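You operate a simulated robot arm through the tools that you are given. There is no shell and no other tool.

Carry out the task below with a simulated robot arm. There is one attempt and no reset: what you move stays moved.

TASK
Set the perforator to 3 mm and jog a perforated length with the static bar on.
Fine: film air starts vented; wide guard shut, then air open and static bar on; hold Jog till the perforation shows; perforator and bar stay on. Other controls stay.

Only the result counts: the job must be done as asked and must still hold three seconds after the hand-in. Knocking over, shifting, dropping, spilling or breaking anything else fails it.

THE ROBOT
A 7-joint arm with a two-finger parallel gripper, fixed in place. Base frame: the origin is at the foot of the arm, x ahead of it, y to its left, z up. Lengths are in cm, angles in degrees, forces in N, time in s.
Its first joint turns from -132.0 to 132.0 degrees. Payload 3.91 kg.
Tool frame: the origin (TCP) lies between the finger pads and is the grasp point; the fingertips stand 3 cm ahead of it; z points along the fingers, y is the line along which they close. The gripper opens to 11 cm. The fingers are 2 cm wide and 1 cm thick; the gripper's body (4.8 by 11.2 cm) begins 5.5 cm behind the TCP.
Orientation is told as [roll, pitch, yaw] about the base's x, y, z axes, in that order, counted from this pose: with the fingers straight down and closing along the base's y, the tool's x points along the base's -x, its y along +y and its z along -z.

THE INTERFACE
- The arm moves only by the tool servo_tool. Its argument "steps" is one flat list of numbers, 7 for each row, row after row: the shift along the tool's x, y, z in cm, then the turn, a rotation vector about the tool's x, y, z in degrees, then the opening in per cent of the stroke, from 0 (shut) to 100 (fully open). In form: [tx, ty, tz, rx, ry, rz, gripper, tx, ty, tz, rx, ry, rz, gripper, ...]. A call has 1 to 20 rows; each row is the pose to reach, as a shift and turn from the pose commanded when the call began, along the tool's axes at that moment. Each row takes 0.2 s and may step no farther than 5 cm and 8.6 degrees from the row before; otherwise, or with a gripper value out of range, the whole call is refused. Where a pose cannot be reached the arm comes as near as it can. A force on the tool above 50 N (or 10 N above the force at the start of the call, whichever is more), or a blocked arm, ends the call early, and 0.2 s more pass. The fingers move at their own pace (about 10.8 cm/s each) and stop on an object; they squeeze with about 22 N. The grip force told is the motor's: it shows also when the fingers shut on nothing. Time passes only in rows, and 0.2 s behind the last, so rows that repeat a pose let the fingers close. It gives the time, the measured TCP pose, the force on the tool (base axes), the opening and the grip force at its end, in the units of the frame above (readings bear some noise), with the torque about the TCP (base axes, N m) and any sound that the robot's microphone picked up.
- Cameras (640 x 400 px; columns grow to the right, rows downward): "scene" is fixed at [4.15, 64.54, 184.25]; the picture's right is [-0.29, -0.96, 0.00], its down [-0.70, 0.21, -0.69] and it looks along [0.66, -0.20, -0.73] (base axes); focal length 236 px, centre (320, 200). "wrist" rides on the gripper at [7.2, 1.7, -10.3] in the tool frame; the picture's right is [-0.23, 0.97, 0.00], its down [-0.76, -0.18, -0.62] and it looks along [-0.61, -0.14, 0.78] (tool axes); focal length 222 px, centre (320, 200). There is no depth. A picture from a camera that has moved, and an enlarged one, comes with that camera's place and axes in the base frame and with its lens. The place of the scene camera against the robot may be out by one fixed shift of up to 2.5 cm in any direction.
- grab_frame(camera): a new picture of that camera. The clock stands still meanwhile.
- close_up(camera, box): a new picture of the part [left, top, right, bottom] of that camera's present view, enlarged. The clock stands still meanwhile.
- hand_in(): hands the job in; it is judged then, once.

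Nothing tells you positions but the pictures and the camera data. Unless the task says otherwise, let go and move clear before handing in.

The tools are called after "Request:" by a JSON object that holds its "op" and its "data". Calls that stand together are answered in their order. servo_tool: Moves the arm, as the interface text tells. Its arguments: {"type":"object","properties":{"steps":{"type":"array","items":{"type":"number"}}},"required":["steps"]} The other tools are called the same way: grab_frame (camera) takes a picture; close_up (camera, box) takes an enlarged picture of a part of a camera's view; hand_in () hands the job in.

At the start:

```text
t: 0.0
tool_pos: [37.48, 35.81, 135.23]
tool_rot: [0.0, 0.0, 0.0]
force: [-0.2, -0.4, 0.4]
wrist_torque: [-0.01, -0.01, -0.01]
opening: 10.98
grasp_force: 0.0
```

scene: 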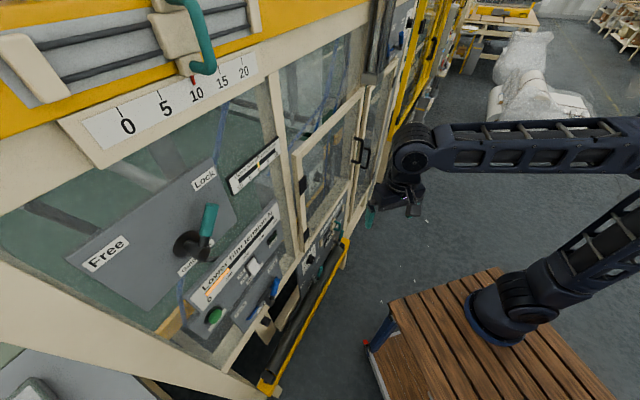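
wrist: 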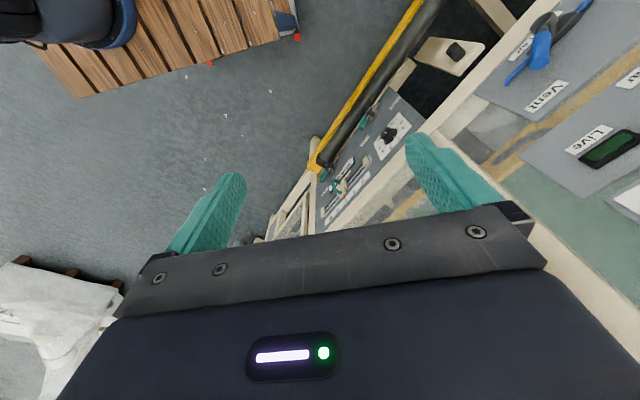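

I see a machine front along the left of the scene view, with a slider scale at the top, a Free/Lock lever, a film tension panel and several other controls. I'll look closer before moving anything.

Request:
{"op": "close_up", "data": {"camera": "scene", "box": [0, 0, 280, 175]}}

Request:
{"op": "close_up", "data": {"camera": "scene", "box": [60, 140, 300, 290]}}

Request:
{"op": "close_up", "data": {"camera": "scene", "box": [160, 220, 368, 350]}}

Request:
{"op": "close_up", "data": {"camera": "scene", "box": [270, 60, 430, 260]}}

Request:
{"op": "close_up", "data": {"camera": "wrist", "box": [280, 0, 640, 225]}}

```text
2.29 times, centred on (140, 88) of scene
camera zoom: at [4.15, 64.54, 184.25], right [-0.29, -0.96, 0.0], down [-0.7, 0.21, -0.69], along [0.66, -0.2, -0.73], focal length 538 px, centre (731, 457)
```

zoom: 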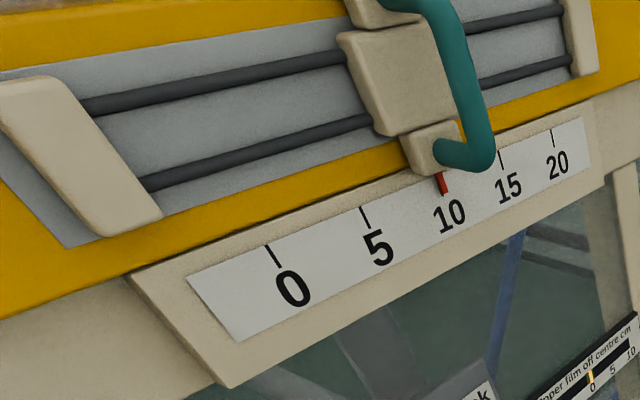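

```text
2.67 times, centred on (180, 215) of scene
camera zoom: at [4.15, 64.54, 184.25], right [-0.29, -0.96, 0.0], down [-0.7, 0.21, -0.69], along [0.66, -0.2, -0.73], focal length 628 px, centre (693, 160)
```

zoom: 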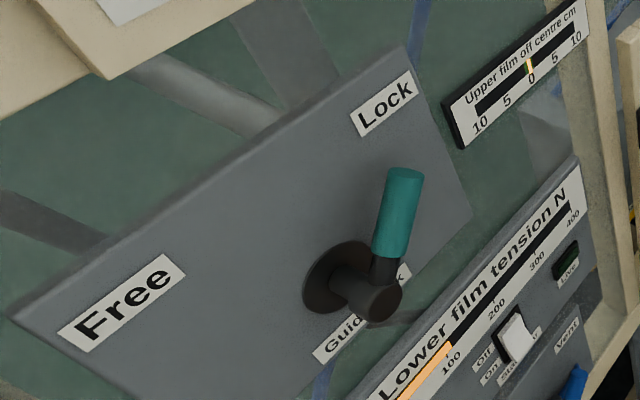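

```text
3.08 times, centred on (264, 285) of scene
camera zoom: at [4.15, 64.54, 184.25], right [-0.29, -0.96, 0.0], down [-0.7, 0.21, -0.69], along [0.66, -0.2, -0.73], focal length 725 px, centre (492, -62)
```

zoom: 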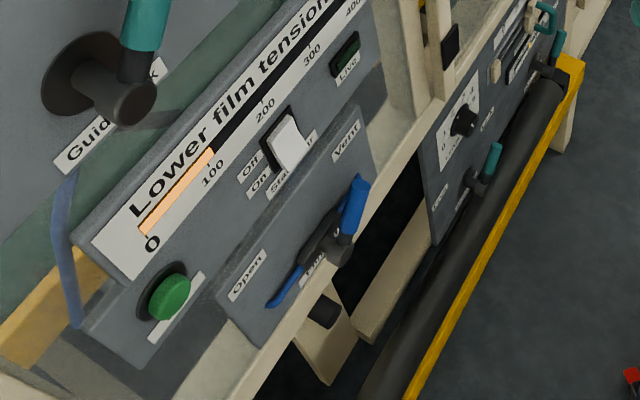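

```text
2.00 times, centred on (350, 160) of scene
camera zoom: at [4.15, 64.54, 184.25], right [-0.29, -0.96, 0.0], down [-0.7, 0.21, -0.69], along [0.66, -0.2, -0.73], focal length 471 px, centre (260, 280)
```

zoom: 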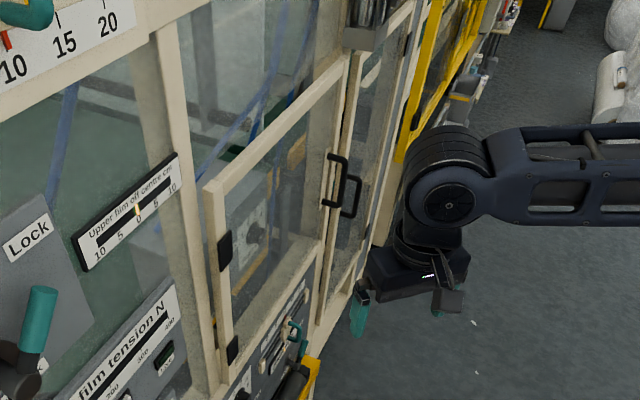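

```text
1.78 times, centred on (460, 112) of wrist
camera zoom: at [30.29, 37.51, 145.58], right [0.23, 0.97, 0.0], down [0.76, -0.18, 0.62], along [0.61, -0.14, -0.78], focal length 395 px, centre (71, 356)
```

zoom: 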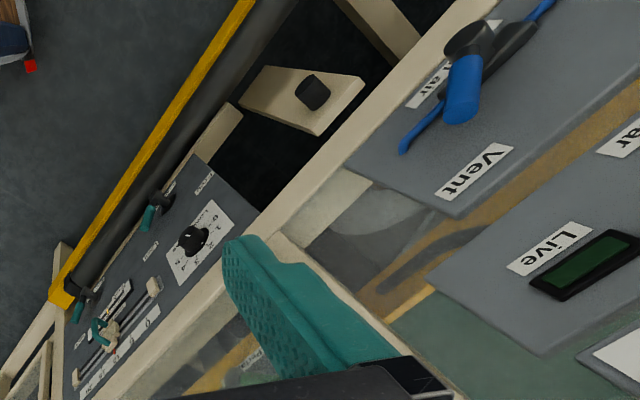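

The machine front runs diagonally ahead-left of the arm, about 80 cm out, with its normal near azimuth 40°. The controls I can see are the Open/Vent blue lever, a white rocker switch, a green button and a panel with a knob farther right. I'll turn the wrist toward the machine to read the labels.

Request:
{"op": "servo_tool", "data": {"steps": [0, 0, 0, 0, 0, -8, 100, 0, 0, 0, 0, 0, -16, 100, 0, 0, 0, 0, 0, -24, 100, 0, 0, 0, 0, 0, -32, 100, 0, 0, 0, 0, 0, -40, 100]}}

```text
t: 1.2
tool_pos: [37.52, 35.86, 135.37]
tool_rot: [0.2, 0.0, 40.2]
force: [-0.2, -0.3, 0.0]
wrist_torque: [0.0, 0.0, 0.0]
opening: 10.99
grasp_force: 0.0
```

The yaw worked and the tool now faces the machine's azimuth. Next I'll tilt the fingers forward so the wrist camera looks at the machine.

Request:
{"op": "servo_tool", "data": {"steps": [0, 0, 0, 0, -8, 0, 100, 0, 0, 0, 0, -16, 0, 100, 0, 0, 0, 0, -24, 0, 100]}}

Request:
{"op": "grab_frame", "data": {"camera": "wrist"}}

Request:
{"op": "grab_frame", "data": {"camera": "scene"}}

```text
t: 2.0
tool_pos: [37.58, 35.93, 135.25]
tool_rot: [0.1, -24.0, 39.9]
force: [0.0, -0.3, -0.2]
wrist_torque: [-0.01, 0.02, 0.05]
opening: 10.99
grasp_force: 0.1
```

```text
taken
camera wrist: at [28.18, 30.19, 141.7], right [-0.47, 0.88, 0.09], down [0.45, 0.15, 0.88], along [0.76, 0.45, -0.47], focal length 222 px, centre (320, 200)
```

wrist: 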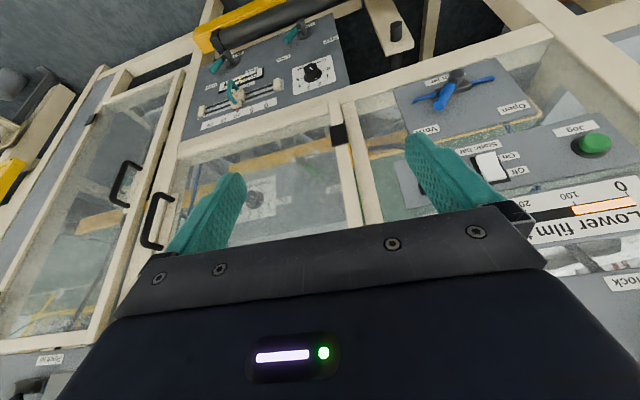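

```text
taken
```

scene: 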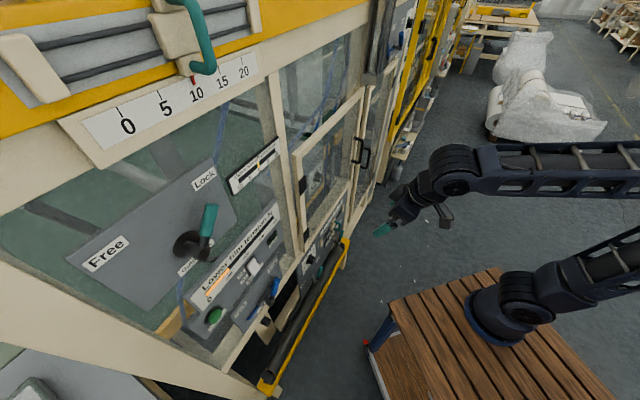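

The wrist picture comes out upside down: image-down is world-up. It shows two guard doors with handles, a lower panel with a slider, knob and levers, the air lever, a static bar rocker and a green Jog button. I'll enlarge each part.

Request:
{"op": "close_up", "data": {"camera": "wrist", "box": [180, 10, 360, 140]}}

Request:
{"op": "close_up", "data": {"camera": "wrist", "box": [380, 40, 640, 220]}}

Request:
{"op": "close_up", "data": {"camera": "wrist", "box": [0, 60, 400, 310]}}

Request:
{"op": "close_up", "data": {"camera": "wrist", "box": [0, 300, 160, 400]}}

Request:
{"op": "close_up", "data": {"camera": "wrist", "box": [480, 180, 640, 330]}}

```text
3.08 times, centred on (270, 75) of wrist
camera zoom: at [28.18, 30.19, 141.7], right [-0.47, 0.88, 0.09], down [0.45, 0.15, 0.88], along [0.76, 0.45, -0.47], focal length 684 px, centre (474, 585)
```

zoom: 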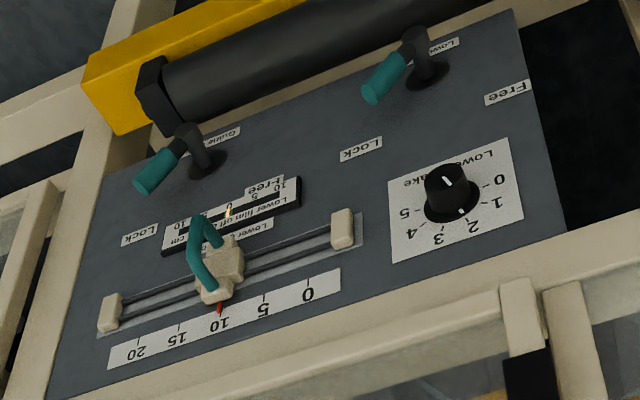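

```text
2.22 times, centred on (510, 130) of wrist
camera zoom: at [28.18, 30.19, 141.7], right [-0.47, 0.88, 0.09], down [0.45, 0.15, 0.88], along [0.76, 0.45, -0.47], focal length 494 px, centre (-102, 356)
```

zoom: 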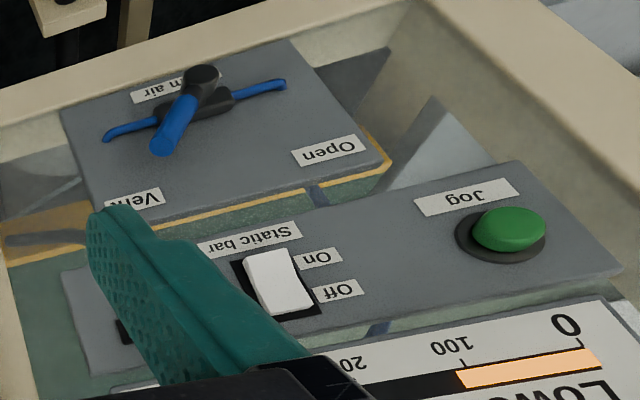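

```text
1.60 times, centred on (200, 185) of wrist
camera zoom: at [28.18, 30.19, 141.7], right [-0.47, 0.88, 0.09], down [0.45, 0.15, 0.88], along [0.76, 0.45, -0.47], focal length 355 px, centre (512, 224)
```

zoom: 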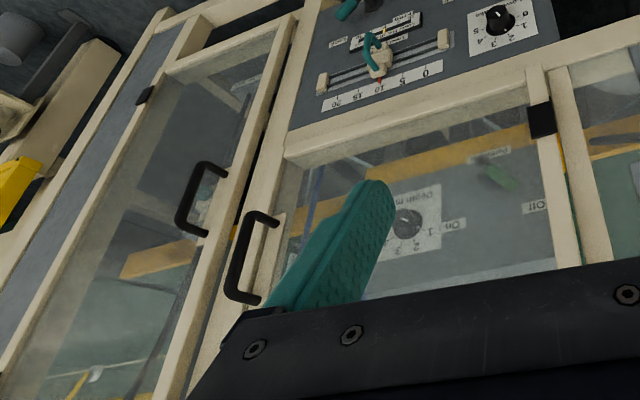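

```text
4.00 times, centred on (80, 350) of wrist
camera zoom: at [28.18, 30.19, 141.7], right [-0.47, 0.88, 0.09], down [0.45, 0.15, 0.88], along [0.76, 0.45, -0.47], focal length 888 px, centre (1280, -400)
```

zoom: 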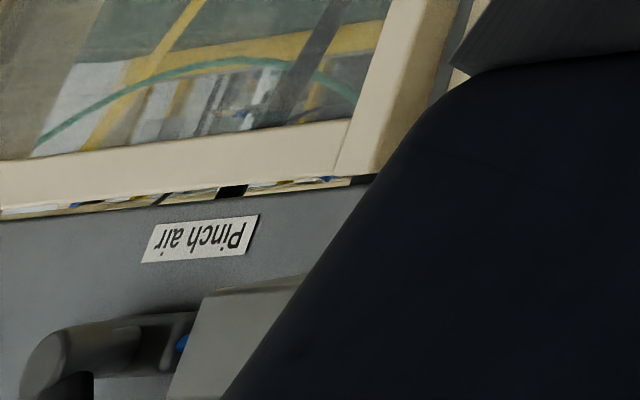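

```text
2.67 times, centred on (560, 255) of wrist
camera zoom: at [28.18, 30.19, 141.7], right [-0.47, 0.88, 0.09], down [0.45, 0.15, 0.88], along [0.76, 0.45, -0.47], focal length 592 px, centre (-320, 53)
```

zoom: 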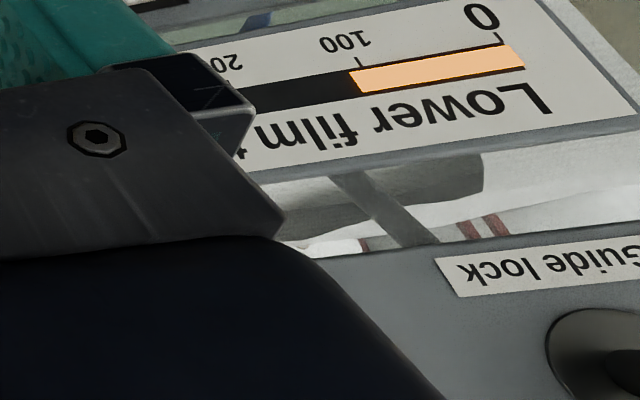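

The guard with the left hinge is about 50 cm wide. Behind its glass is a panel with a "Depth mm" knob and an On/Off lever, which looks like the perforator. I'll shift right and lower for a clear view through the glass.

Request:
{"op": "servo_tool", "data": {"steps": [0.8, -3.83, 1.83, 0, -3.33, 0, 100, 1.6, -7.66, 3.66, 0, -6.66, 0, 100, 2.4, -11.49, 5.49, 0, -10, 0, 100, 3.2, -15.32, 7.32, 0, -13.3, 0, 100, 4.0, -19.15, 9.15, 0, -16.6, 0, 100, 4.9, -23, 10.96, 0, -20, 0, 100]}}

Request:
{"op": "grab_frame", "data": {"camera": "wrist"}}

Request:
{"op": "close_up", "data": {"camera": "wrist", "box": [200, 40, 500, 220]}}

```text
t: 3.4
tool_pos: [52.17, 18.1, 123.23]
tool_rot: [0.0, -44.1, 39.9]
force: [0.0, 0.1, -0.2]
wrist_torque: [-0.06, 0.0, -0.03]
opening: 11.0
grasp_force: 0.0
```

```text
taken
camera wrist: at [41.78, 11.43, 125.6], right [-0.5, 0.85, 0.16], down [0.2, -0.06, 0.98], along [0.84, 0.52, -0.14], focal length 222 px, centre (320, 200)
```

wrist: 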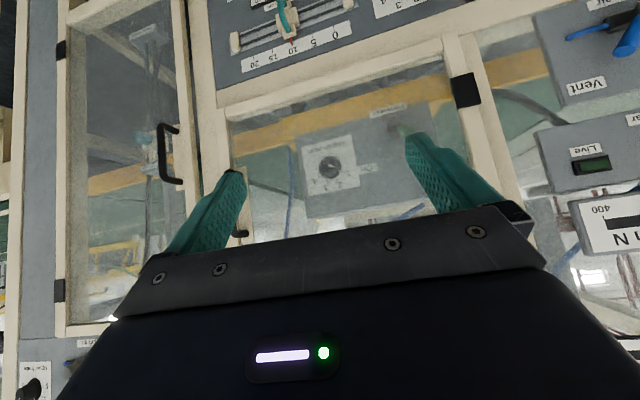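

```text
2.13 times, centred on (350, 130) of wrist
camera zoom: at [41.78, 11.43, 125.6], right [-0.5, 0.85, 0.16], down [0.2, -0.06, 0.98], along [0.84, 0.52, -0.14], focal length 474 px, centre (256, 349)
```

zoom: 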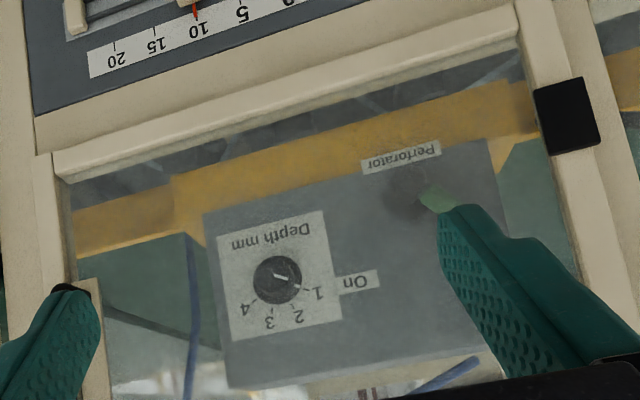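

The depth knob sits behind the wide guard, about 11 cm behind the front face, near (84, 42, 110). Its dial runs 1 to 4 and the pointer looks to be near 1. Next I'll look at the wide guard's handle.

Request:
{"op": "servo_tool", "data": {"steps": [0, -4, 0, 0, -2, 0, 100, 0, -8, 0, 0, -4, 0, 100, 0, -12, 0, 0, -6, 0, 100, 0, -16, 0, 0, -8, 0, 100, 0, -20, 0, 0, -10, 0, 100]}}

Request:
{"op": "grab_frame", "data": {"camera": "wrist"}}

Request:
{"op": "close_up", "data": {"camera": "wrist", "box": [180, 60, 440, 220]}}

Request:
{"op": "grab_frame", "data": {"camera": "scene"}}

```text
t: 4.6
tool_pos: [65.2, 3.06, 123.09]
tool_rot: [0.0, -54.0, 40.0]
force: [0.0, 0.8, -1.1]
wrist_torque: [-0.03, -0.02, -0.03]
opening: 11.0
grasp_force: 0.1
```

```text
taken
camera wrist: at [54.42, -3.87, 123.35], right [-0.52, 0.83, 0.18], down [0.07, -0.17, 0.98], along [0.85, 0.53, 0.03], focal length 222 px, centre (320, 200)
```

wrist: 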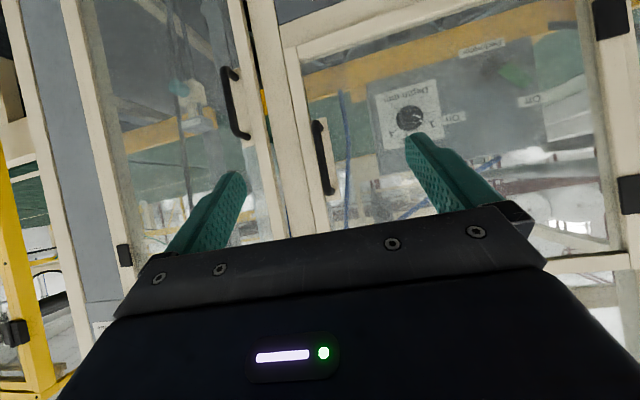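

```text
2.46 times, centred on (310, 140) of wrist
camera zoom: at [54.42, -3.87, 123.35], right [-0.52, 0.83, 0.18], down [0.07, -0.17, 0.98], along [0.85, 0.53, 0.03], focal length 547 px, centre (345, 348)
```

zoom: 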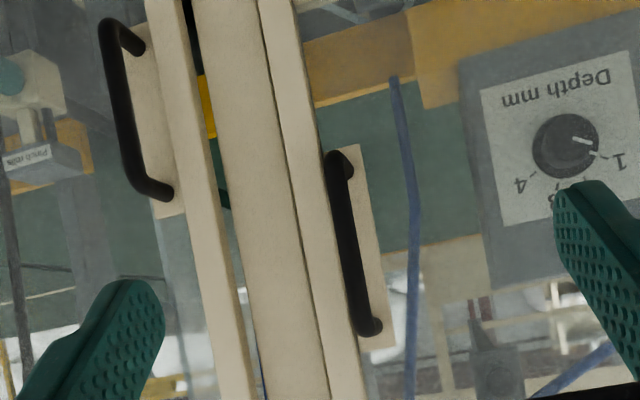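

```text
taken
```

scene: 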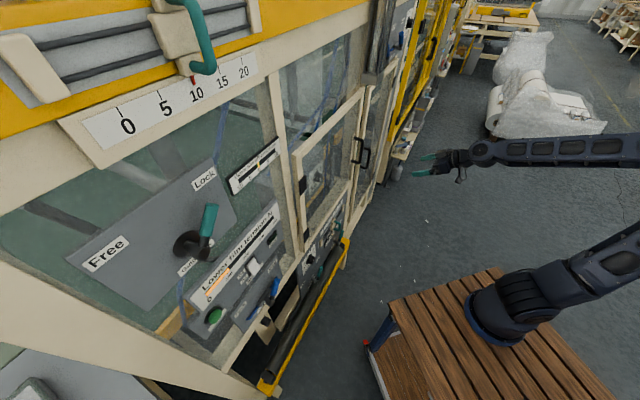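

The wide guard has a vertical D-handle near (90, 20, 117), and the triangulated points put the machine's normal close to 45°. I'll bring the tool nearly horizontal about 12 cm in front of that handle and check it from there.

Request:
{"op": "servo_tool", "data": {"steps": [-1.53, -0.79, 3.36, -0.94, -5.2, -0.4, 50, -3.06, -1.58, 6.72, -1.88, -10.4, -0.8, 50, -4.58, -2.38, 10.08, -2.82, -15.6, -1.2, 50, -6.11, -3.17, 13.44, -3.76, -20.8, -1.6, 50, -7.64, -3.96, 16.8, -4.7, -26, -2.0, 50]}}

Request:
{"op": "grab_frame", "data": {"camera": "wrist"}}

Request:
{"op": "grab_frame", "data": {"camera": "scene"}}

```text
t: 5.8
tool_pos: [81.42, 11.41, 119.68]
tool_rot: [-0.2, -80.0, 45.2]
force: [-1.3, -0.7, 0.2]
wrist_torque: [-0.03, 0.02, 0.01]
opening: 5.49
grasp_force: 0.0
```

```text
taken
camera wrist: at [72.2, 4.57, 114.24], right [-0.66, 0.72, 0.22], down [-0.22, -0.47, 0.86], along [0.72, 0.52, 0.46], focal length 222 px, centre (320, 200)
```

wrist: 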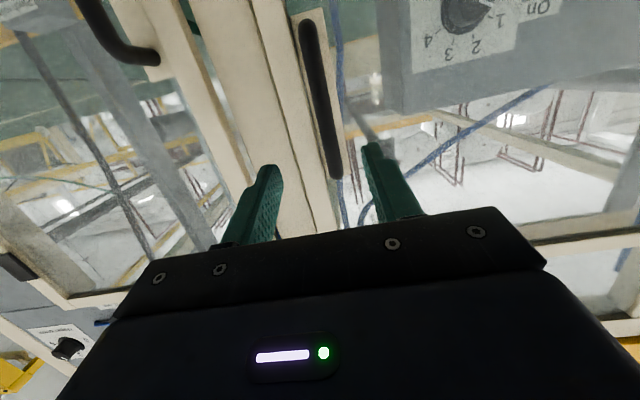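

```text
taken
```

scene: 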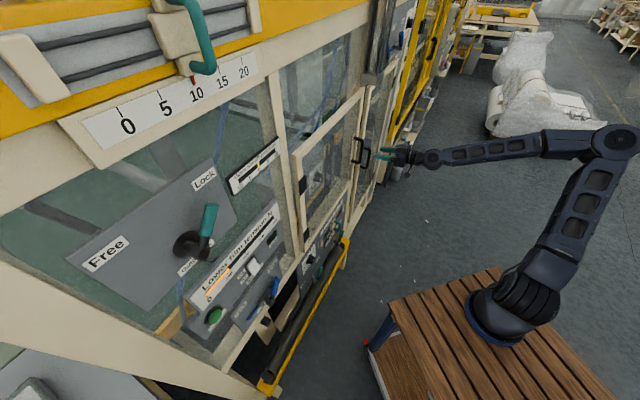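

The handle bar lies straight ahead between the fingers, lined up with the tool axis. I'll advance 8 cm and check again.

Request:
{"op": "servo_tool", "data": {"steps": [0, 0, 4, 0, 0, 0, 50, 0, 0, 8, 0, 0, 0, 50]}}

Request:
{"op": "grab_frame", "data": {"camera": "wrist"}}

Request:
{"op": "close_up", "data": {"camera": "scene", "box": [320, 110, 440, 185]}}

```text
t: 6.4
tool_pos: [85.74, 15.39, 118.36]
tool_rot: [0.5, -79.8, 44.5]
force: [1.4, 0.7, -1.0]
wrist_torque: [0.07, -0.03, 0.1]
opening: 5.49
grasp_force: 0.1
out of reach, approached as far as the arm can: row 2
```

```text
taken
camera wrist: at [76.49, 8.68, 113.06], right [-0.66, 0.72, 0.23], down [-0.21, -0.47, 0.86], along [0.72, 0.52, 0.46], focal length 222 px, centre (320, 200)
```

wrist: 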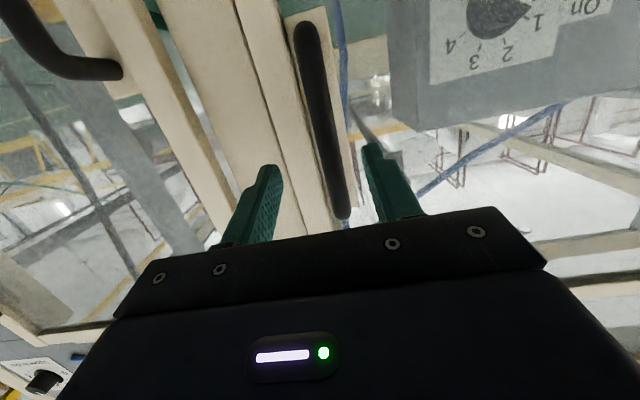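

```text
5.33 times, centred on (380, 148) of scene
camera zoom: at [4.15, 64.54, 184.25], right [-0.29, -0.96, 0.0], down [-0.7, 0.21, -0.69], along [0.66, -0.2, -0.73], focal length 1256 px, centre (0, 480)
```

zoom: 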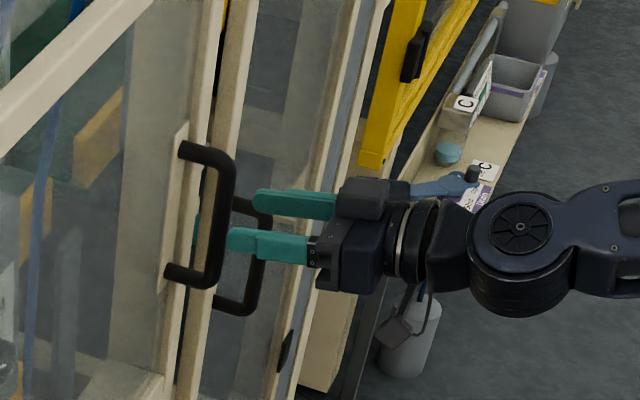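

The arm reports it is near its reach limit in this posture. I'll check how it is configured.

Request:
{"op": "grab_frame", "data": {"camera": "scene"}}

```text
taken
```

scene: 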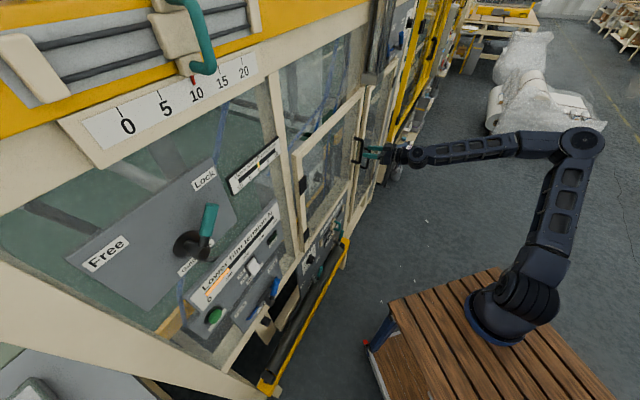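

The elbow is still well bent, so the limit probably comes from the wrist's 45° yaw relative to the forearm. The bar is vertical and round, so I can grip it at a smaller yaw. I'll turn the tool about 20° clockwise and back off slightly.

Request:
{"op": "servo_tool", "data": {"steps": [0.14, 0.8, -0.8, 6.57, 0, 1.17, 40, 0.28, 1.6, -1.6, 13.1, 0, 2.33, 40, 0.42, 2.4, -2.37, 19.7, 0, 3.5, 40]}}

Request:
{"op": "grab_frame", "data": {"camera": "wrist"}}

```text
t: 7.2
tool_pos: [82.63, 13.29, 119.17]
tool_rot: [0.3, -80.0, 24.4]
force: [0.2, -0.5, -0.1]
wrist_torque: [-0.04, 0.0, -0.01]
opening: 4.38
grasp_force: 0.1
out of reach, approached as far as the arm can: row 2, 3
```

```text
taken
camera wrist: at [71.59, 9.94, 113.66], right [-0.37, 0.9, 0.23], down [-0.36, -0.36, 0.86], along [0.85, 0.24, 0.46], focal length 222 px, centre (320, 200)
```

wrist: 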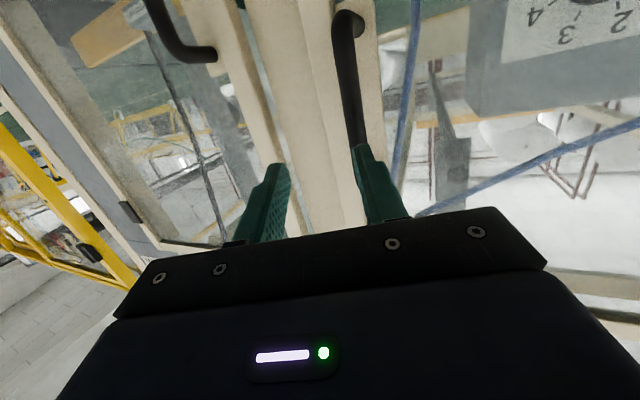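

That was still reported as out of reach even though the target was closer, so the near-horizontal pitch may be what limits the arm. I'll test a less steep pitch at this spot.

Request:
{"op": "servo_tool", "data": {"steps": [0, 0, -1, 0, 7, 0, 40, 0, 0, -2, 0, 14, 0, 40, 0, 0, -3, 0, 20, 0, 40, 0, 0, -3, 0, 20, 0, 40]}}

Request:
{"op": "grab_frame", "data": {"camera": "scene"}}

```text
t: 8.2
tool_pos: [79.97, 12.03, 119.48]
tool_rot: [0.2, -60.0, 24.8]
force: [0.5, -0.9, -0.5]
wrist_torque: [0.0, 0.01, 0.02]
opening: 4.4
grasp_force: 0.1
```

```text
taken
```

scene: 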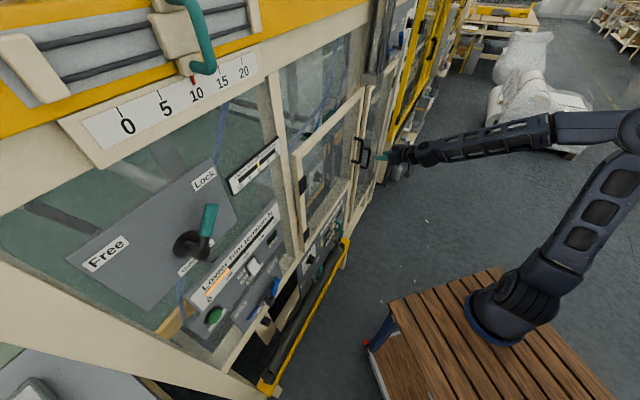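

The pitch of -60 was reached with no trouble. From here I'll advance toward the bar with a 3 cm shift left, to see whether this pitch gets there.

Request:
{"op": "servo_tool", "data": {"steps": [-1.2, 1.1, 2.0, 0, 0, 0, 40, -2.3, 2.1, 4.0, 0, 0, 0, 40, -3.5, 3.1, 6.06, 0, 0, 0, 40]}}

Request:
{"op": "grab_frame", "data": {"camera": "wrist"}}

```text
t: 9.0
tool_pos: [82.16, 14.61, 119.59]
tool_rot: [0.1, -59.9, 24.8]
force: [-0.9, -0.5, 0.0]
wrist_torque: [-0.02, 0.0, -0.02]
opening: 4.4
grasp_force: 0.1
out of reach, approached as far as the arm can: row 2, 3
```

```text
taken
camera wrist: at [70.04, 10.88, 118.48], right [-0.31, 0.93, 0.2], down [-0.07, -0.23, 0.97], along [0.95, 0.29, 0.13], focal length 222 px, centre (320, 200)
```

wrist: 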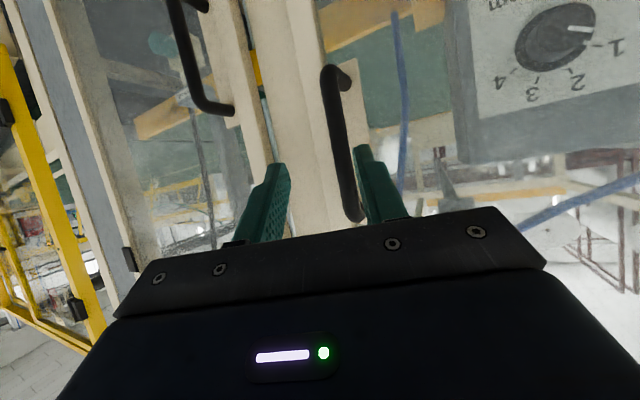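

I hit the same limit again, so this looks like a wrist joint running out of range near straight, not arm length. I'll drop the pitch to about -42, so the wrist clearly bends down, and test the forward reach.

Request:
{"op": "servo_tool", "data": {"steps": [0, 0, -1, 0, 6, 0, 40, 0, 0, -2, 0, 12, 0, 40, 0, 0, -3, 0, 18, 0, 40, 0, 0, -3, 0, 18, 0, 40]}}

```text
t: 10.0
tool_pos: [79.77, 13.53, 120.93]
tool_rot: [0.1, -41.9, 25.0]
force: [0.4, 0.0, 0.0]
wrist_torque: [0.0, -0.01, 0.0]
opening: 4.4
grasp_force: 0.1
```

Request:
{"op": "servo_tool", "data": {"steps": [-1.86, 0, 1.67, 0, 0, 0, 40, -3.7, 0, 3.34, 0, 0, 0, 40, -5.57, 0, 5.0, 0, 0, 0, 40]}}

Request:
{"op": "grab_frame", "data": {"camera": "scene"}}

Request:
{"op": "grab_frame", "data": {"camera": "wrist"}}

```text
t: 10.8
tool_pos: [81.18, 13.43, 121.8]
tool_rot: [0.0, -42.0, 25.1]
force: [0.0, 0.8, 0.7]
wrist_torque: [0.0, -0.02, -0.04]
opening: 4.41
grasp_force: 0.1
out of reach, approached as far as the arm can: row 1, 2, 3
```

```text
taken
```

scene: 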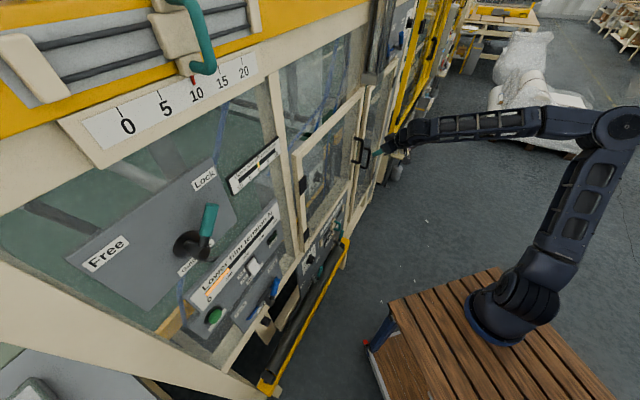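

```text
taken
camera wrist: at [69.37, 9.86, 124.55], right [-0.26, 0.95, 0.15], down [0.21, -0.1, 0.97], along [0.94, 0.28, -0.17], focal length 222 px, centre (320, 200)
```

wrist: 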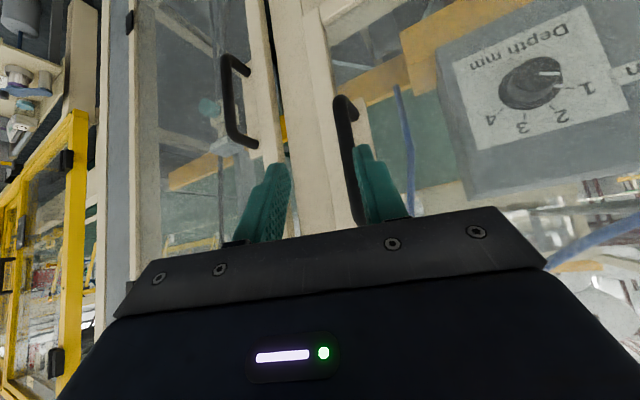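

The arm stops at about 82–87 cm radius although its elbow looks well bent. I'll look at the arm's base and posture more closely.

Request:
{"op": "close_up", "data": {"camera": "scene", "box": [400, 80, 640, 400]}}

Request:
{"op": "close_up", "data": {"camera": "scene", "box": [360, 230, 640, 400]}}

```text
1.25 times, centred on (520, 240) of scene
camera zoom: at [4.15, 64.54, 184.25], right [-0.29, -0.96, 0.0], down [-0.7, 0.21, -0.69], along [0.66, -0.2, -0.73], focal length 294 px, centre (70, 150)
```

zoom: 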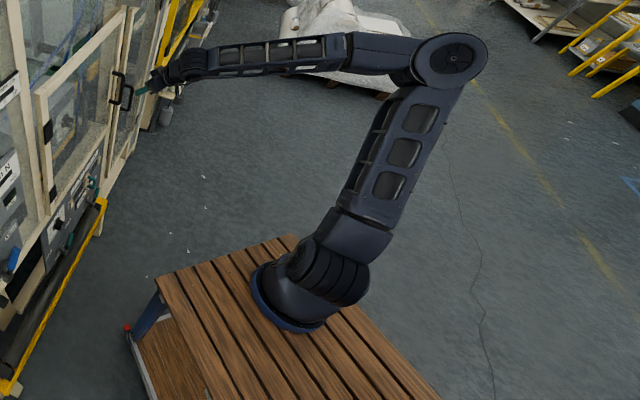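

```text
2.29 times, centred on (500, 315) of scene
camera zoom: at [4.15, 64.54, 184.25], right [-0.29, -0.96, 0.0], down [-0.7, 0.21, -0.69], along [0.66, -0.2, -0.73], focal length 538 px, centre (-91, -63)
```

zoom: 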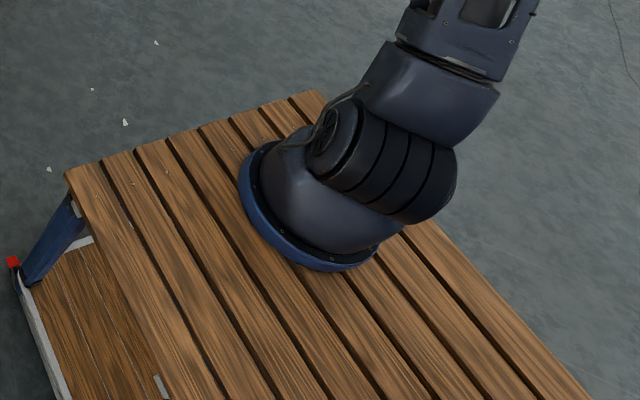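

My best reading is that the last wrist joint (tool roll) is at its limit, because the wrist bends left and up here while the camera stays underneath. Rolling the gripper +180° about its own axis should free it, and the gripper is symmetric. I'll back off 8 cm first and then roll.

Request:
{"op": "servo_tool", "data": {"steps": [0, 0, -4, 0, 0, 8, 40, 0, 0, -8, 0, 0, 16, 40, 0, 0, -8, 0, 0, 24, 40, 0, 0, -8, 0, 0, 32, 40, 0, 0, -8, 0, 0, 40, 40]}}

```text
t: 12.0
tool_pos: [76.39, 11.3, 127.71]
tool_rot: [30.2, -30.7, -23.6]
force: [-0.1, 0.0, -0.2]
wrist_torque: [0.01, 0.02, 0.01]
opening: 4.39
grasp_force: 0.1
```

Request:
{"op": "servo_tool", "data": {"steps": [0, 0, 0, 0, 0, 8.2, 40, 0, 0, 0, 0, 0, 16.4, 40, 0, 0, 0, 0, 0, 24.6, 40, 0, 0, 0, 0, 0, 32.8, 40, 0, 0, 0, 0, 0, 41, 40, 0, 0, 0, 0, 0, 49.2, 40, 0, 0, 0, 0, 0, 57.4, 40, 0, 0, 0, 0, 0, 65.6, 40, 0, 0, 0, 0, 0, 73.8, 40, 0, 0, 0, 0, 0, 82, 40, 0, 0, 0, 0, 0, 90.2, 40, 0, 0, 0, 0, 0, 98.4, 40, 0, 0, 0, 0, 0, 106.6, 40, 0, 0, 0, 0, 0, 114.8, 40, 0, 0, 0, 0, 0, 123, 40, 0, 0, 0, 0, 0, 131.2, 40, 0, 0, 0, 0, 0, 140, 40]}}

Request:
{"op": "grab_frame", "data": {"camera": "wrist"}}

Request:
{"op": "grab_frame", "data": {"camera": "scene"}}

```text
refused: row 17 steps farther than a row can; nothing moved
```

```text
taken
camera wrist: at [64.69, 12.3, 132.34], right [0.29, 0.79, 0.54], down [0.2, -0.6, 0.78], along [0.94, -0.11, -0.33], focal length 222 px, centre (320, 200)
```

wrist: 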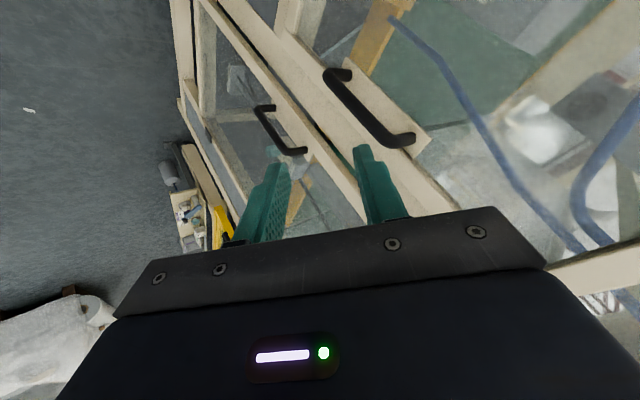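

```text
taken
```

scene: 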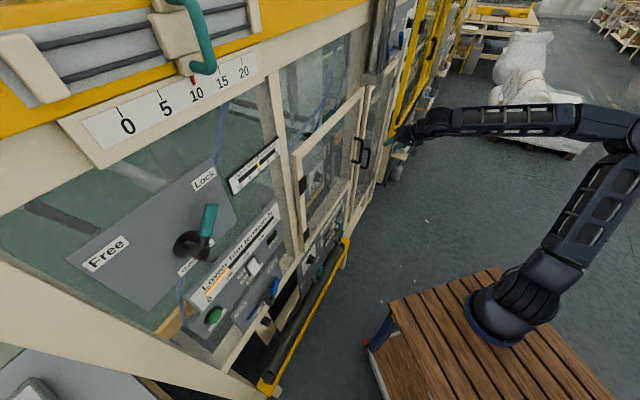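

The roll started fine, so I'll continue it with equal steps.

Request:
{"op": "servo_tool", "data": {"steps": [0, 0, 0, 0, 0, 8.2, 40, 0, 0, 0, 0, 0, 16.4, 40, 0, 0, 0, 0, 0, 24.6, 40, 0, 0, 0, 0, 0, 32.8, 40, 0, 0, 0, 0, 0, 41, 40, 0, 0, 0, 0, 0, 49.2, 40, 0, 0, 0, 0, 0, 57.4, 40, 0, 0, 0, 0, 0, 65.6, 40, 0, 0, 0, 0, 0, 73.8, 40, 0, 0, 0, 0, 0, 82, 40, 0, 0, 0, 0, 0, 90.2, 40, 0, 0, 0, 0, 0, 98.4, 40, 0, 0, 0, 0, 0, 106.6, 40, 0, 0, 0, 0, 0, 114.8, 40, 0, 0, 0, 0, 0, 123, 40, 0, 0, 0, 0, 0, 131.2, 40, 0, 0, 0, 0, 0, 139.4, 40]}}

Request:
{"op": "grab_frame", "data": {"camera": "wrist"}}

Request:
{"op": "grab_frame", "data": {"camera": "scene"}}

```text
t: 15.6
tool_pos: [76.47, 11.14, 127.7]
tool_rot: [0.4, 42.1, -154.5]
force: [-0.5, -0.7, 0.1]
wrist_torque: [-0.03, -0.02, 0.01]
opening: 4.39
grasp_force: 0.1
```

```text
taken
camera wrist: at [75.79, 9.06, 140.19], right [0.26, -0.95, -0.15], down [-0.96, -0.26, -0.05], along [0.01, 0.16, -0.99], focal length 222 px, centre (320, 200)
```

wrist: 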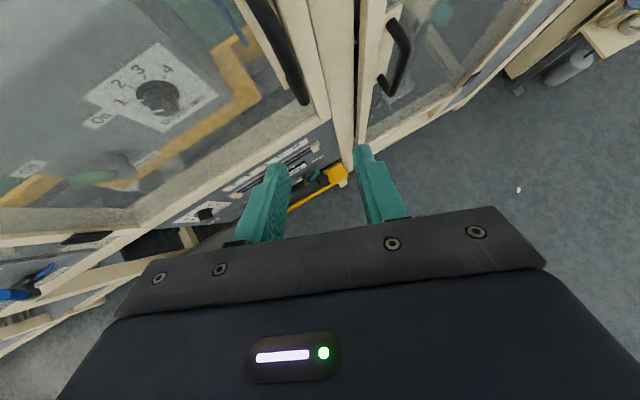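

```text
taken
```

scene: 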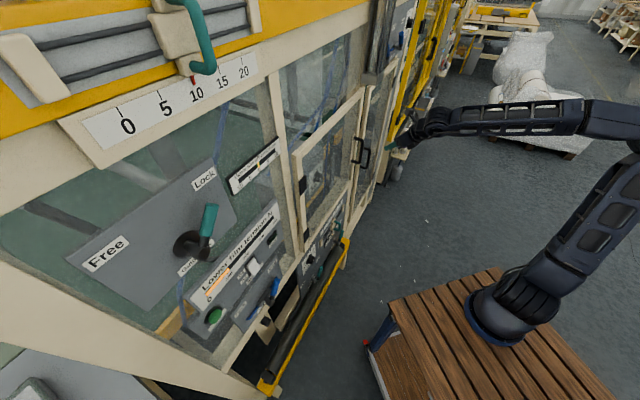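

The full roll worked and the camera is now above the gripper. Now I'll pitch the tool up toward horizontal and move it in front of the handle bar.

Request:
{"op": "servo_tool", "data": {"steps": [0.26, -0.45, 2.4, 0, 6.6, 0, 40, 0.52, -0.91, 4.8, 0, 13.2, 0, 40, 0.78, -1.36, 7.2, 0, 19.8, 0, 40, 1.04, -1.82, 9.5, 0, 26.4, 0, 40, 1.3, -2.27, 11.93, 0, 33, 0, 40]}}

Request:
{"op": "grab_frame", "data": {"camera": "wrist"}}

Request:
{"op": "grab_frame", "data": {"camera": "scene"}}

```text
t: 16.8
tool_pos: [81.05, 14.6, 123.05]
tool_rot: [5.1, 75.1, -149.6]
force: [0.2, 1.0, -1.6]
wrist_torque: [0.07, -0.1, 0.04]
opening: 4.41
grasp_force: 0.1
out of reach, approached as far as the arm can: row 3, 5
```

```text
taken
camera wrist: at [74.36, 9.8, 132.63], right [0.37, -0.91, -0.2], down [-0.79, -0.19, -0.58], along [0.49, 0.37, -0.79], focal length 222 px, centre (320, 200)
```

wrist: 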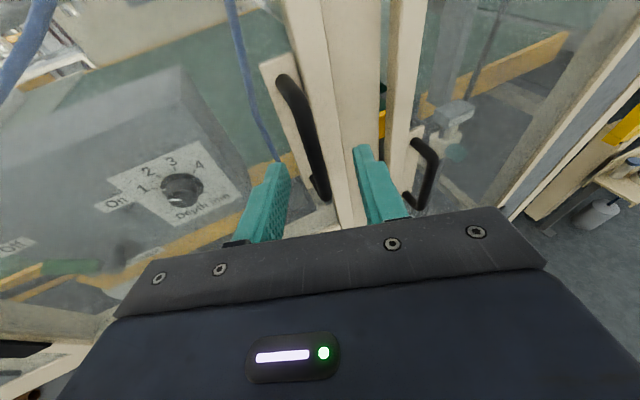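

```text
taken
```

scene: 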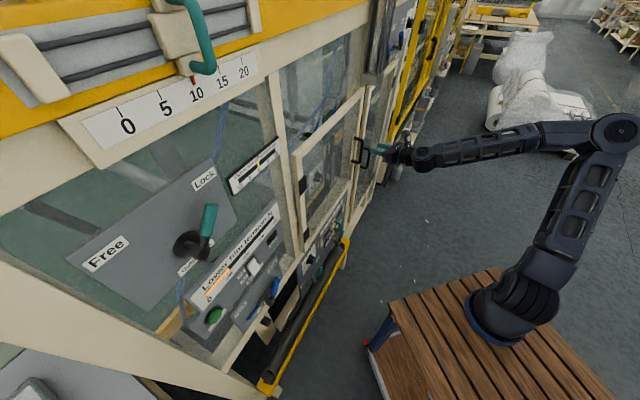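

The elbow is still bent, and row 4 was reachable while rows 3 and 5 were not. That points to the solver struggling near a straight wrist. I'll retry with small steps from here.

Request:
{"op": "servo_tool", "data": {"steps": [-1, 0, 0.5, 0, 0, 0, 40, -2, 0, 1, 0, 0, 0, 40, -3, 0, 1.5, 0, 0, 0, 40, -3, 0, 1.5, 0, 0, 0, 40]}}

```text
t: 17.8
tool_pos: [81.84, 14.73, 119.36]
tool_rot: [1.3, 75.0, -153.3]
force: [-0.3, 0.4, 0.2]
wrist_torque: [0.01, -0.01, 0.02]
opening: 4.43
grasp_force: 0.1
```

That worked with small steps. I'll continue forward slowly with a slight shift left.

Request:
{"op": "servo_tool", "data": {"steps": [0.26, -0.3, 0.97, 0, 0, 0, 40, 0.52, -0.6, 1.93, 0, 0, 0, 40, 0.78, -0.9, 2.9, 0, 0, 0, 40, 1.04, -1.2, 3.86, 0, 0, 0, 40, 1.04, -1.2, 3.86, 0, 0, 0, 40]}}

Request:
{"op": "grab_frame", "data": {"camera": "wrist"}}

```text
t: 19.0
tool_pos: [83.0, 14.62, 120.45]
tool_rot: [1.2, 75.1, -153.5]
force: [0.5, -0.2, -0.2]
wrist_torque: [-0.02, 0.0, 0.01]
opening: 4.38
grasp_force: 0.1
out of reach, approached as far as the arm can: row 1, 2, 3, 4, 5
```

```text
taken
camera wrist: at [76.37, 9.57, 130.2], right [0.37, -0.91, -0.21], down [-0.8, -0.19, -0.58], along [0.48, 0.38, -0.79], focal length 222 px, centre (320, 200)
```

wrist: 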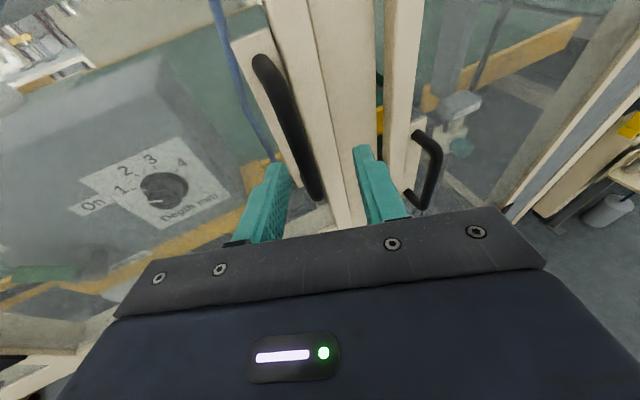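

The forward limit is about the same whatever the roll or pitch, so something else bounds it. When I pushed forward, the arm drifted upward. I'll test whether it reaches farther forward at a greater height.

Request:
{"op": "servo_tool", "data": {"steps": [3.86, 0, -1.04, 0, 0, 0, 40, 7.7, 0, -2.07, 0, 0, 0, 40, 10.6, 0, -2.8, 0, 0, 0, 40, 11.4, 0, 0.1, 0, 0, 0, 40, 11.9, 0, 2, 0, 0, 0, 40]}}

Request:
{"op": "grab_frame", "data": {"camera": "scene"}}

```text
t: 20.2
tool_pos: [86.58, 16.31, 131.55]
tool_rot: [1.3, 75.0, -153.3]
force: [-0.1, 0.7, 0.6]
wrist_torque: [-0.02, 0.05, -0.05]
opening: 4.42
grasp_force: 0.0
out of reach, approached as far as the arm can: row 5
```

```text
taken
```

scene: 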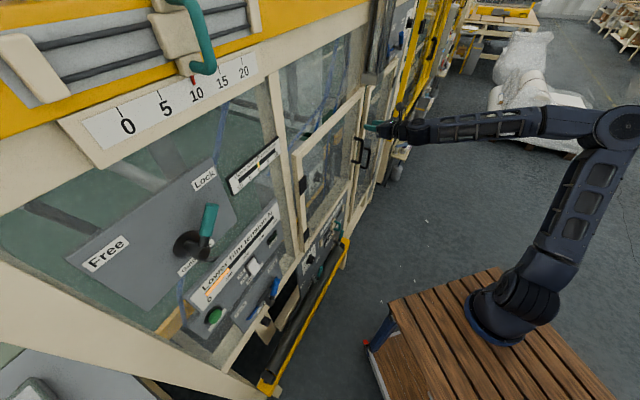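

The shoulder discs show the upper arm leaning off to the right, at azimuth about -48°. That fits the first joint sitting at its +132° limit with the shoulder bent backward, which explains the blocked reach. To change posture I'll retract, swing the arm out to the left, extend, and sweep back to the front. First step: retract with the tool near vertical.

Request:
{"op": "servo_tool", "data": {"steps": [-2.92, -0.23, -2.95, 0, -6.87, 0, 40, -5.85, -0.46, -5.9, 0, -13.75, 0, 40, -8.77, -0.69, -8.85, 0, -20.6, 0, 40, -11.7, -0.92, -11.8, 0, -27.5, 0, 40, -14.6, -1.15, -14.75, 0, -34.4, 0, 40, -17.5, -1.38, -17.7, 0, -41.2, 0, 40, -20.5, -1.61, -20.65, 0, -48.1, 0, 40, -23.4, -1.85, -23.6, 0, -55, 0, 40]}}

Request:
{"op": "grab_frame", "data": {"camera": "scene"}}

```text
t: 22.0
tool_pos: [59.71, 5.37, 114.81]
tool_rot: [0.3, 19.9, -154.4]
force: [0.2, -0.4, -0.5]
wrist_torque: [0.02, 0.03, 0.0]
opening: 4.4
grasp_force: 0.0
```

```text
taken
```

scene: 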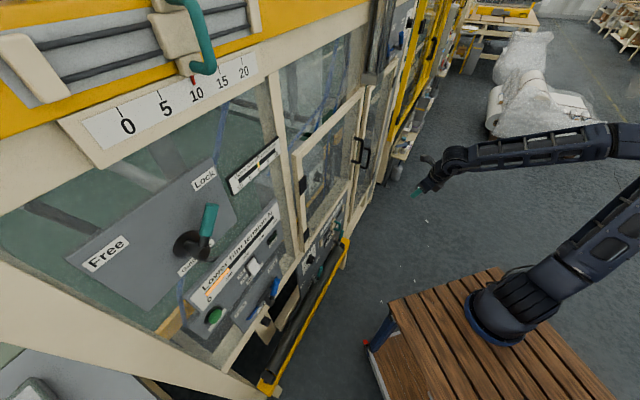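

The retract worked. Next I'll sweep the tool left in front of the machine, staying well clear of it.

Request:
{"op": "servo_tool", "data": {"steps": [-1.21, -4.61, -0.44, 1.245, 0, -3.42, 40, -2.42, -9.22, -0.88, 2.49, 0, -6.84, 40, -3.63, -13.83, -1.32, 3.73, 0, -10.26, 40, -4.84, -18.44, -1.76, 4.98, 0, -13.68, 40, -6.05, -23.05, -2.2, 6.22, 0, -17.1, 40, -7.26, -27.66, -2.64, 7.47, 0, -20.5, 40, -8.46, -32.27, -3.07, 8.7, 0, -23.9, 40, -9.67, -36.9, -3.5, 9.96, 0, -27.4, 40, -10.9, -41.5, -3.95, 11.2, 0, -30.8, 40, -12.1, -46.1, -4.39, 12.45, 0, -34.2, 40, -13.3, -50.7, -4.83, 13.7, 0, -37.6, 40]}}

Request:
{"op": "grab_frame", "data": {"camera": "scene"}}

```text
t: 24.4
tool_pos: [24.55, 42.65, 115.14]
tool_rot: [0.5, 20.2, -114.4]
force: [-1.0, -0.3, -0.3]
wrist_torque: [-0.02, -0.03, 0.02]
opening: 4.38
grasp_force: 0.0
out of reach, approached as far as the arm can: row 11
```

```text
taken
```

scene: 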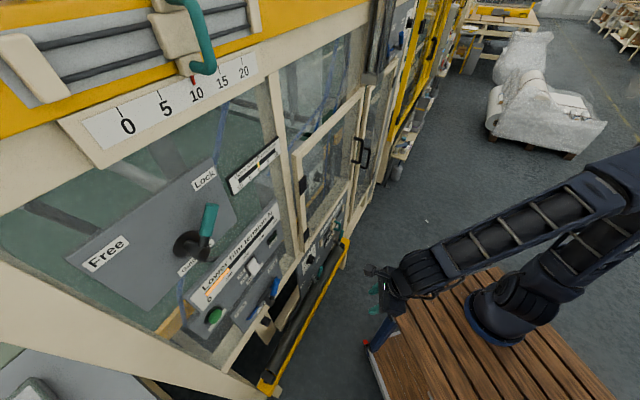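

Row 11 stopped near the arm's inner reach radius. I'll move outward a little and keep sweeping left to about azimuth 95°.

Request:
{"op": "servo_tool", "data": {"steps": [3.85, -1.86, 1.4, 1.37, 0, -3.76, 40, 7.7, -3.72, 2.8, 2.74, 0, -7.5, 40, 11.56, -5.58, 4.2, 4.1, 0, -11.3, 40, 13.4, -9.75, 4.87, 5.5, 0, -15, 40, 13.98, -14.43, 5.07, 6.85, 0, -18.8, 40, 13.52, -19.15, 4.91, 8.2, 0, -22.6, 40, 12.62, -23.66, 4.58, 9.6, 0, -26.3, 40, 11.3, -27.97, 4.1, 10.96, 0, -30.1, 40, 9.99, -32.3, 3.62, 12.3, 0, -33.8, 40, 8.24, -36.4, 2.99, 13.7, 0, -37.6, 40]}}

Request:
{"op": "grab_frame", "data": {"camera": "scene"}}

```text
t: 26.6
tool_pos: [-4.88, 65.86, 115.0]
tool_rot: [0.0, 19.7, -74.5]
force: [0.1, -1.1, 0.6]
wrist_torque: [-0.02, 0.03, 0.04]
opening: 4.39
grasp_force: 0.0
out of reach, approached as far as the arm can: row 1, 2
```

```text
taken
```

scene: 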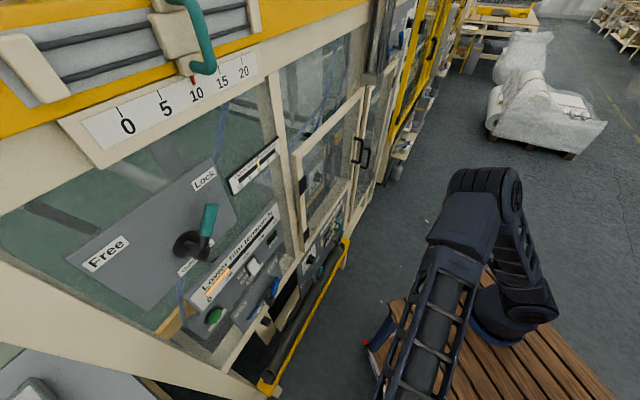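

The elbow has now swung over to the front, so the arm has changed posture. I'll return to the right along a path about 20 cm in front of the machine, keeping the radius large so it stays on this branch.

Request:
{"op": "servo_tool", "data": {"steps": [1.08, 3.74, 0.39, -1.05, 0, 2.92, 40, 2.15, 7.48, 0.77, -2.09, 0, 5.84, 40, 3.05, 11.17, 1.09, -3.14, 0, 8.76, 40, -0.45, 14.09, -0.16, -4.18, 0, 11.68, 40, -3.95, 17.0, -1.41, -5.23, 0, 14.6, 40, -7.44, 19.92, -2.66, -6.27, 0, 17.5, 40, -10.94, 22.83, -3.92, -7.3, 0, 20.4, 40, -14.44, 25.75, -5.17, -8.36, 0, 23.4, 40, -18.22, 28.27, -6.52, -9.4, 0, 26.3, 40, -22.0, 30.79, -7.88, -10.45, 0, 29.2, 40, -25.79, 33.31, -9.23, -11.5, 0, 32.1, 40, -29.57, 35.83, -10.59, -12.5, 0, 35.0, 40, -33.36, 38.35, -11.94, -13.6, 0, 38, 40]}}

Request:
{"op": "grab_frame", "data": {"camera": "scene"}}

Request:
{"op": "grab_frame", "data": {"camera": "wrist"}}

```text
t: 29.4
tool_pos: [41.56, 41.89, 115.1]
tool_rot: [0.0, 19.7, -114.9]
force: [0.2, 0.5, 0.0]
wrist_torque: [-0.01, -0.03, -0.04]
opening: 4.38
grasp_force: 0.1
```

```text
taken
```

scene: 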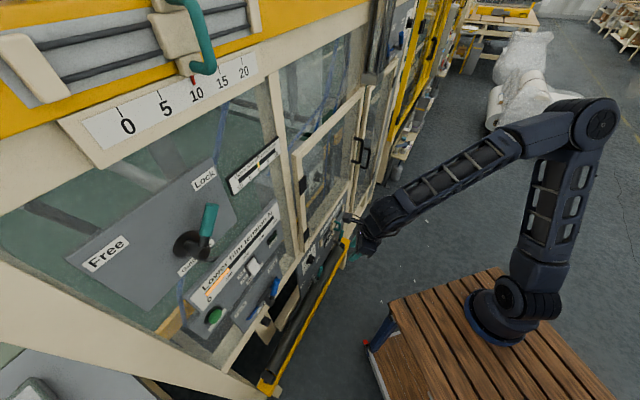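

```text
taken
camera wrist: at [44.52, 44.2, 127.13], right [0.79, -0.6, -0.08], down [-0.55, -0.77, 0.33], along [-0.26, -0.22, -0.94], focal length 222 px, centre (320, 200)
```

wrist: 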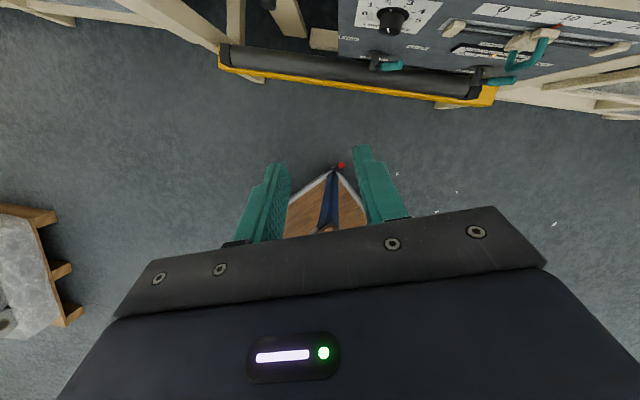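

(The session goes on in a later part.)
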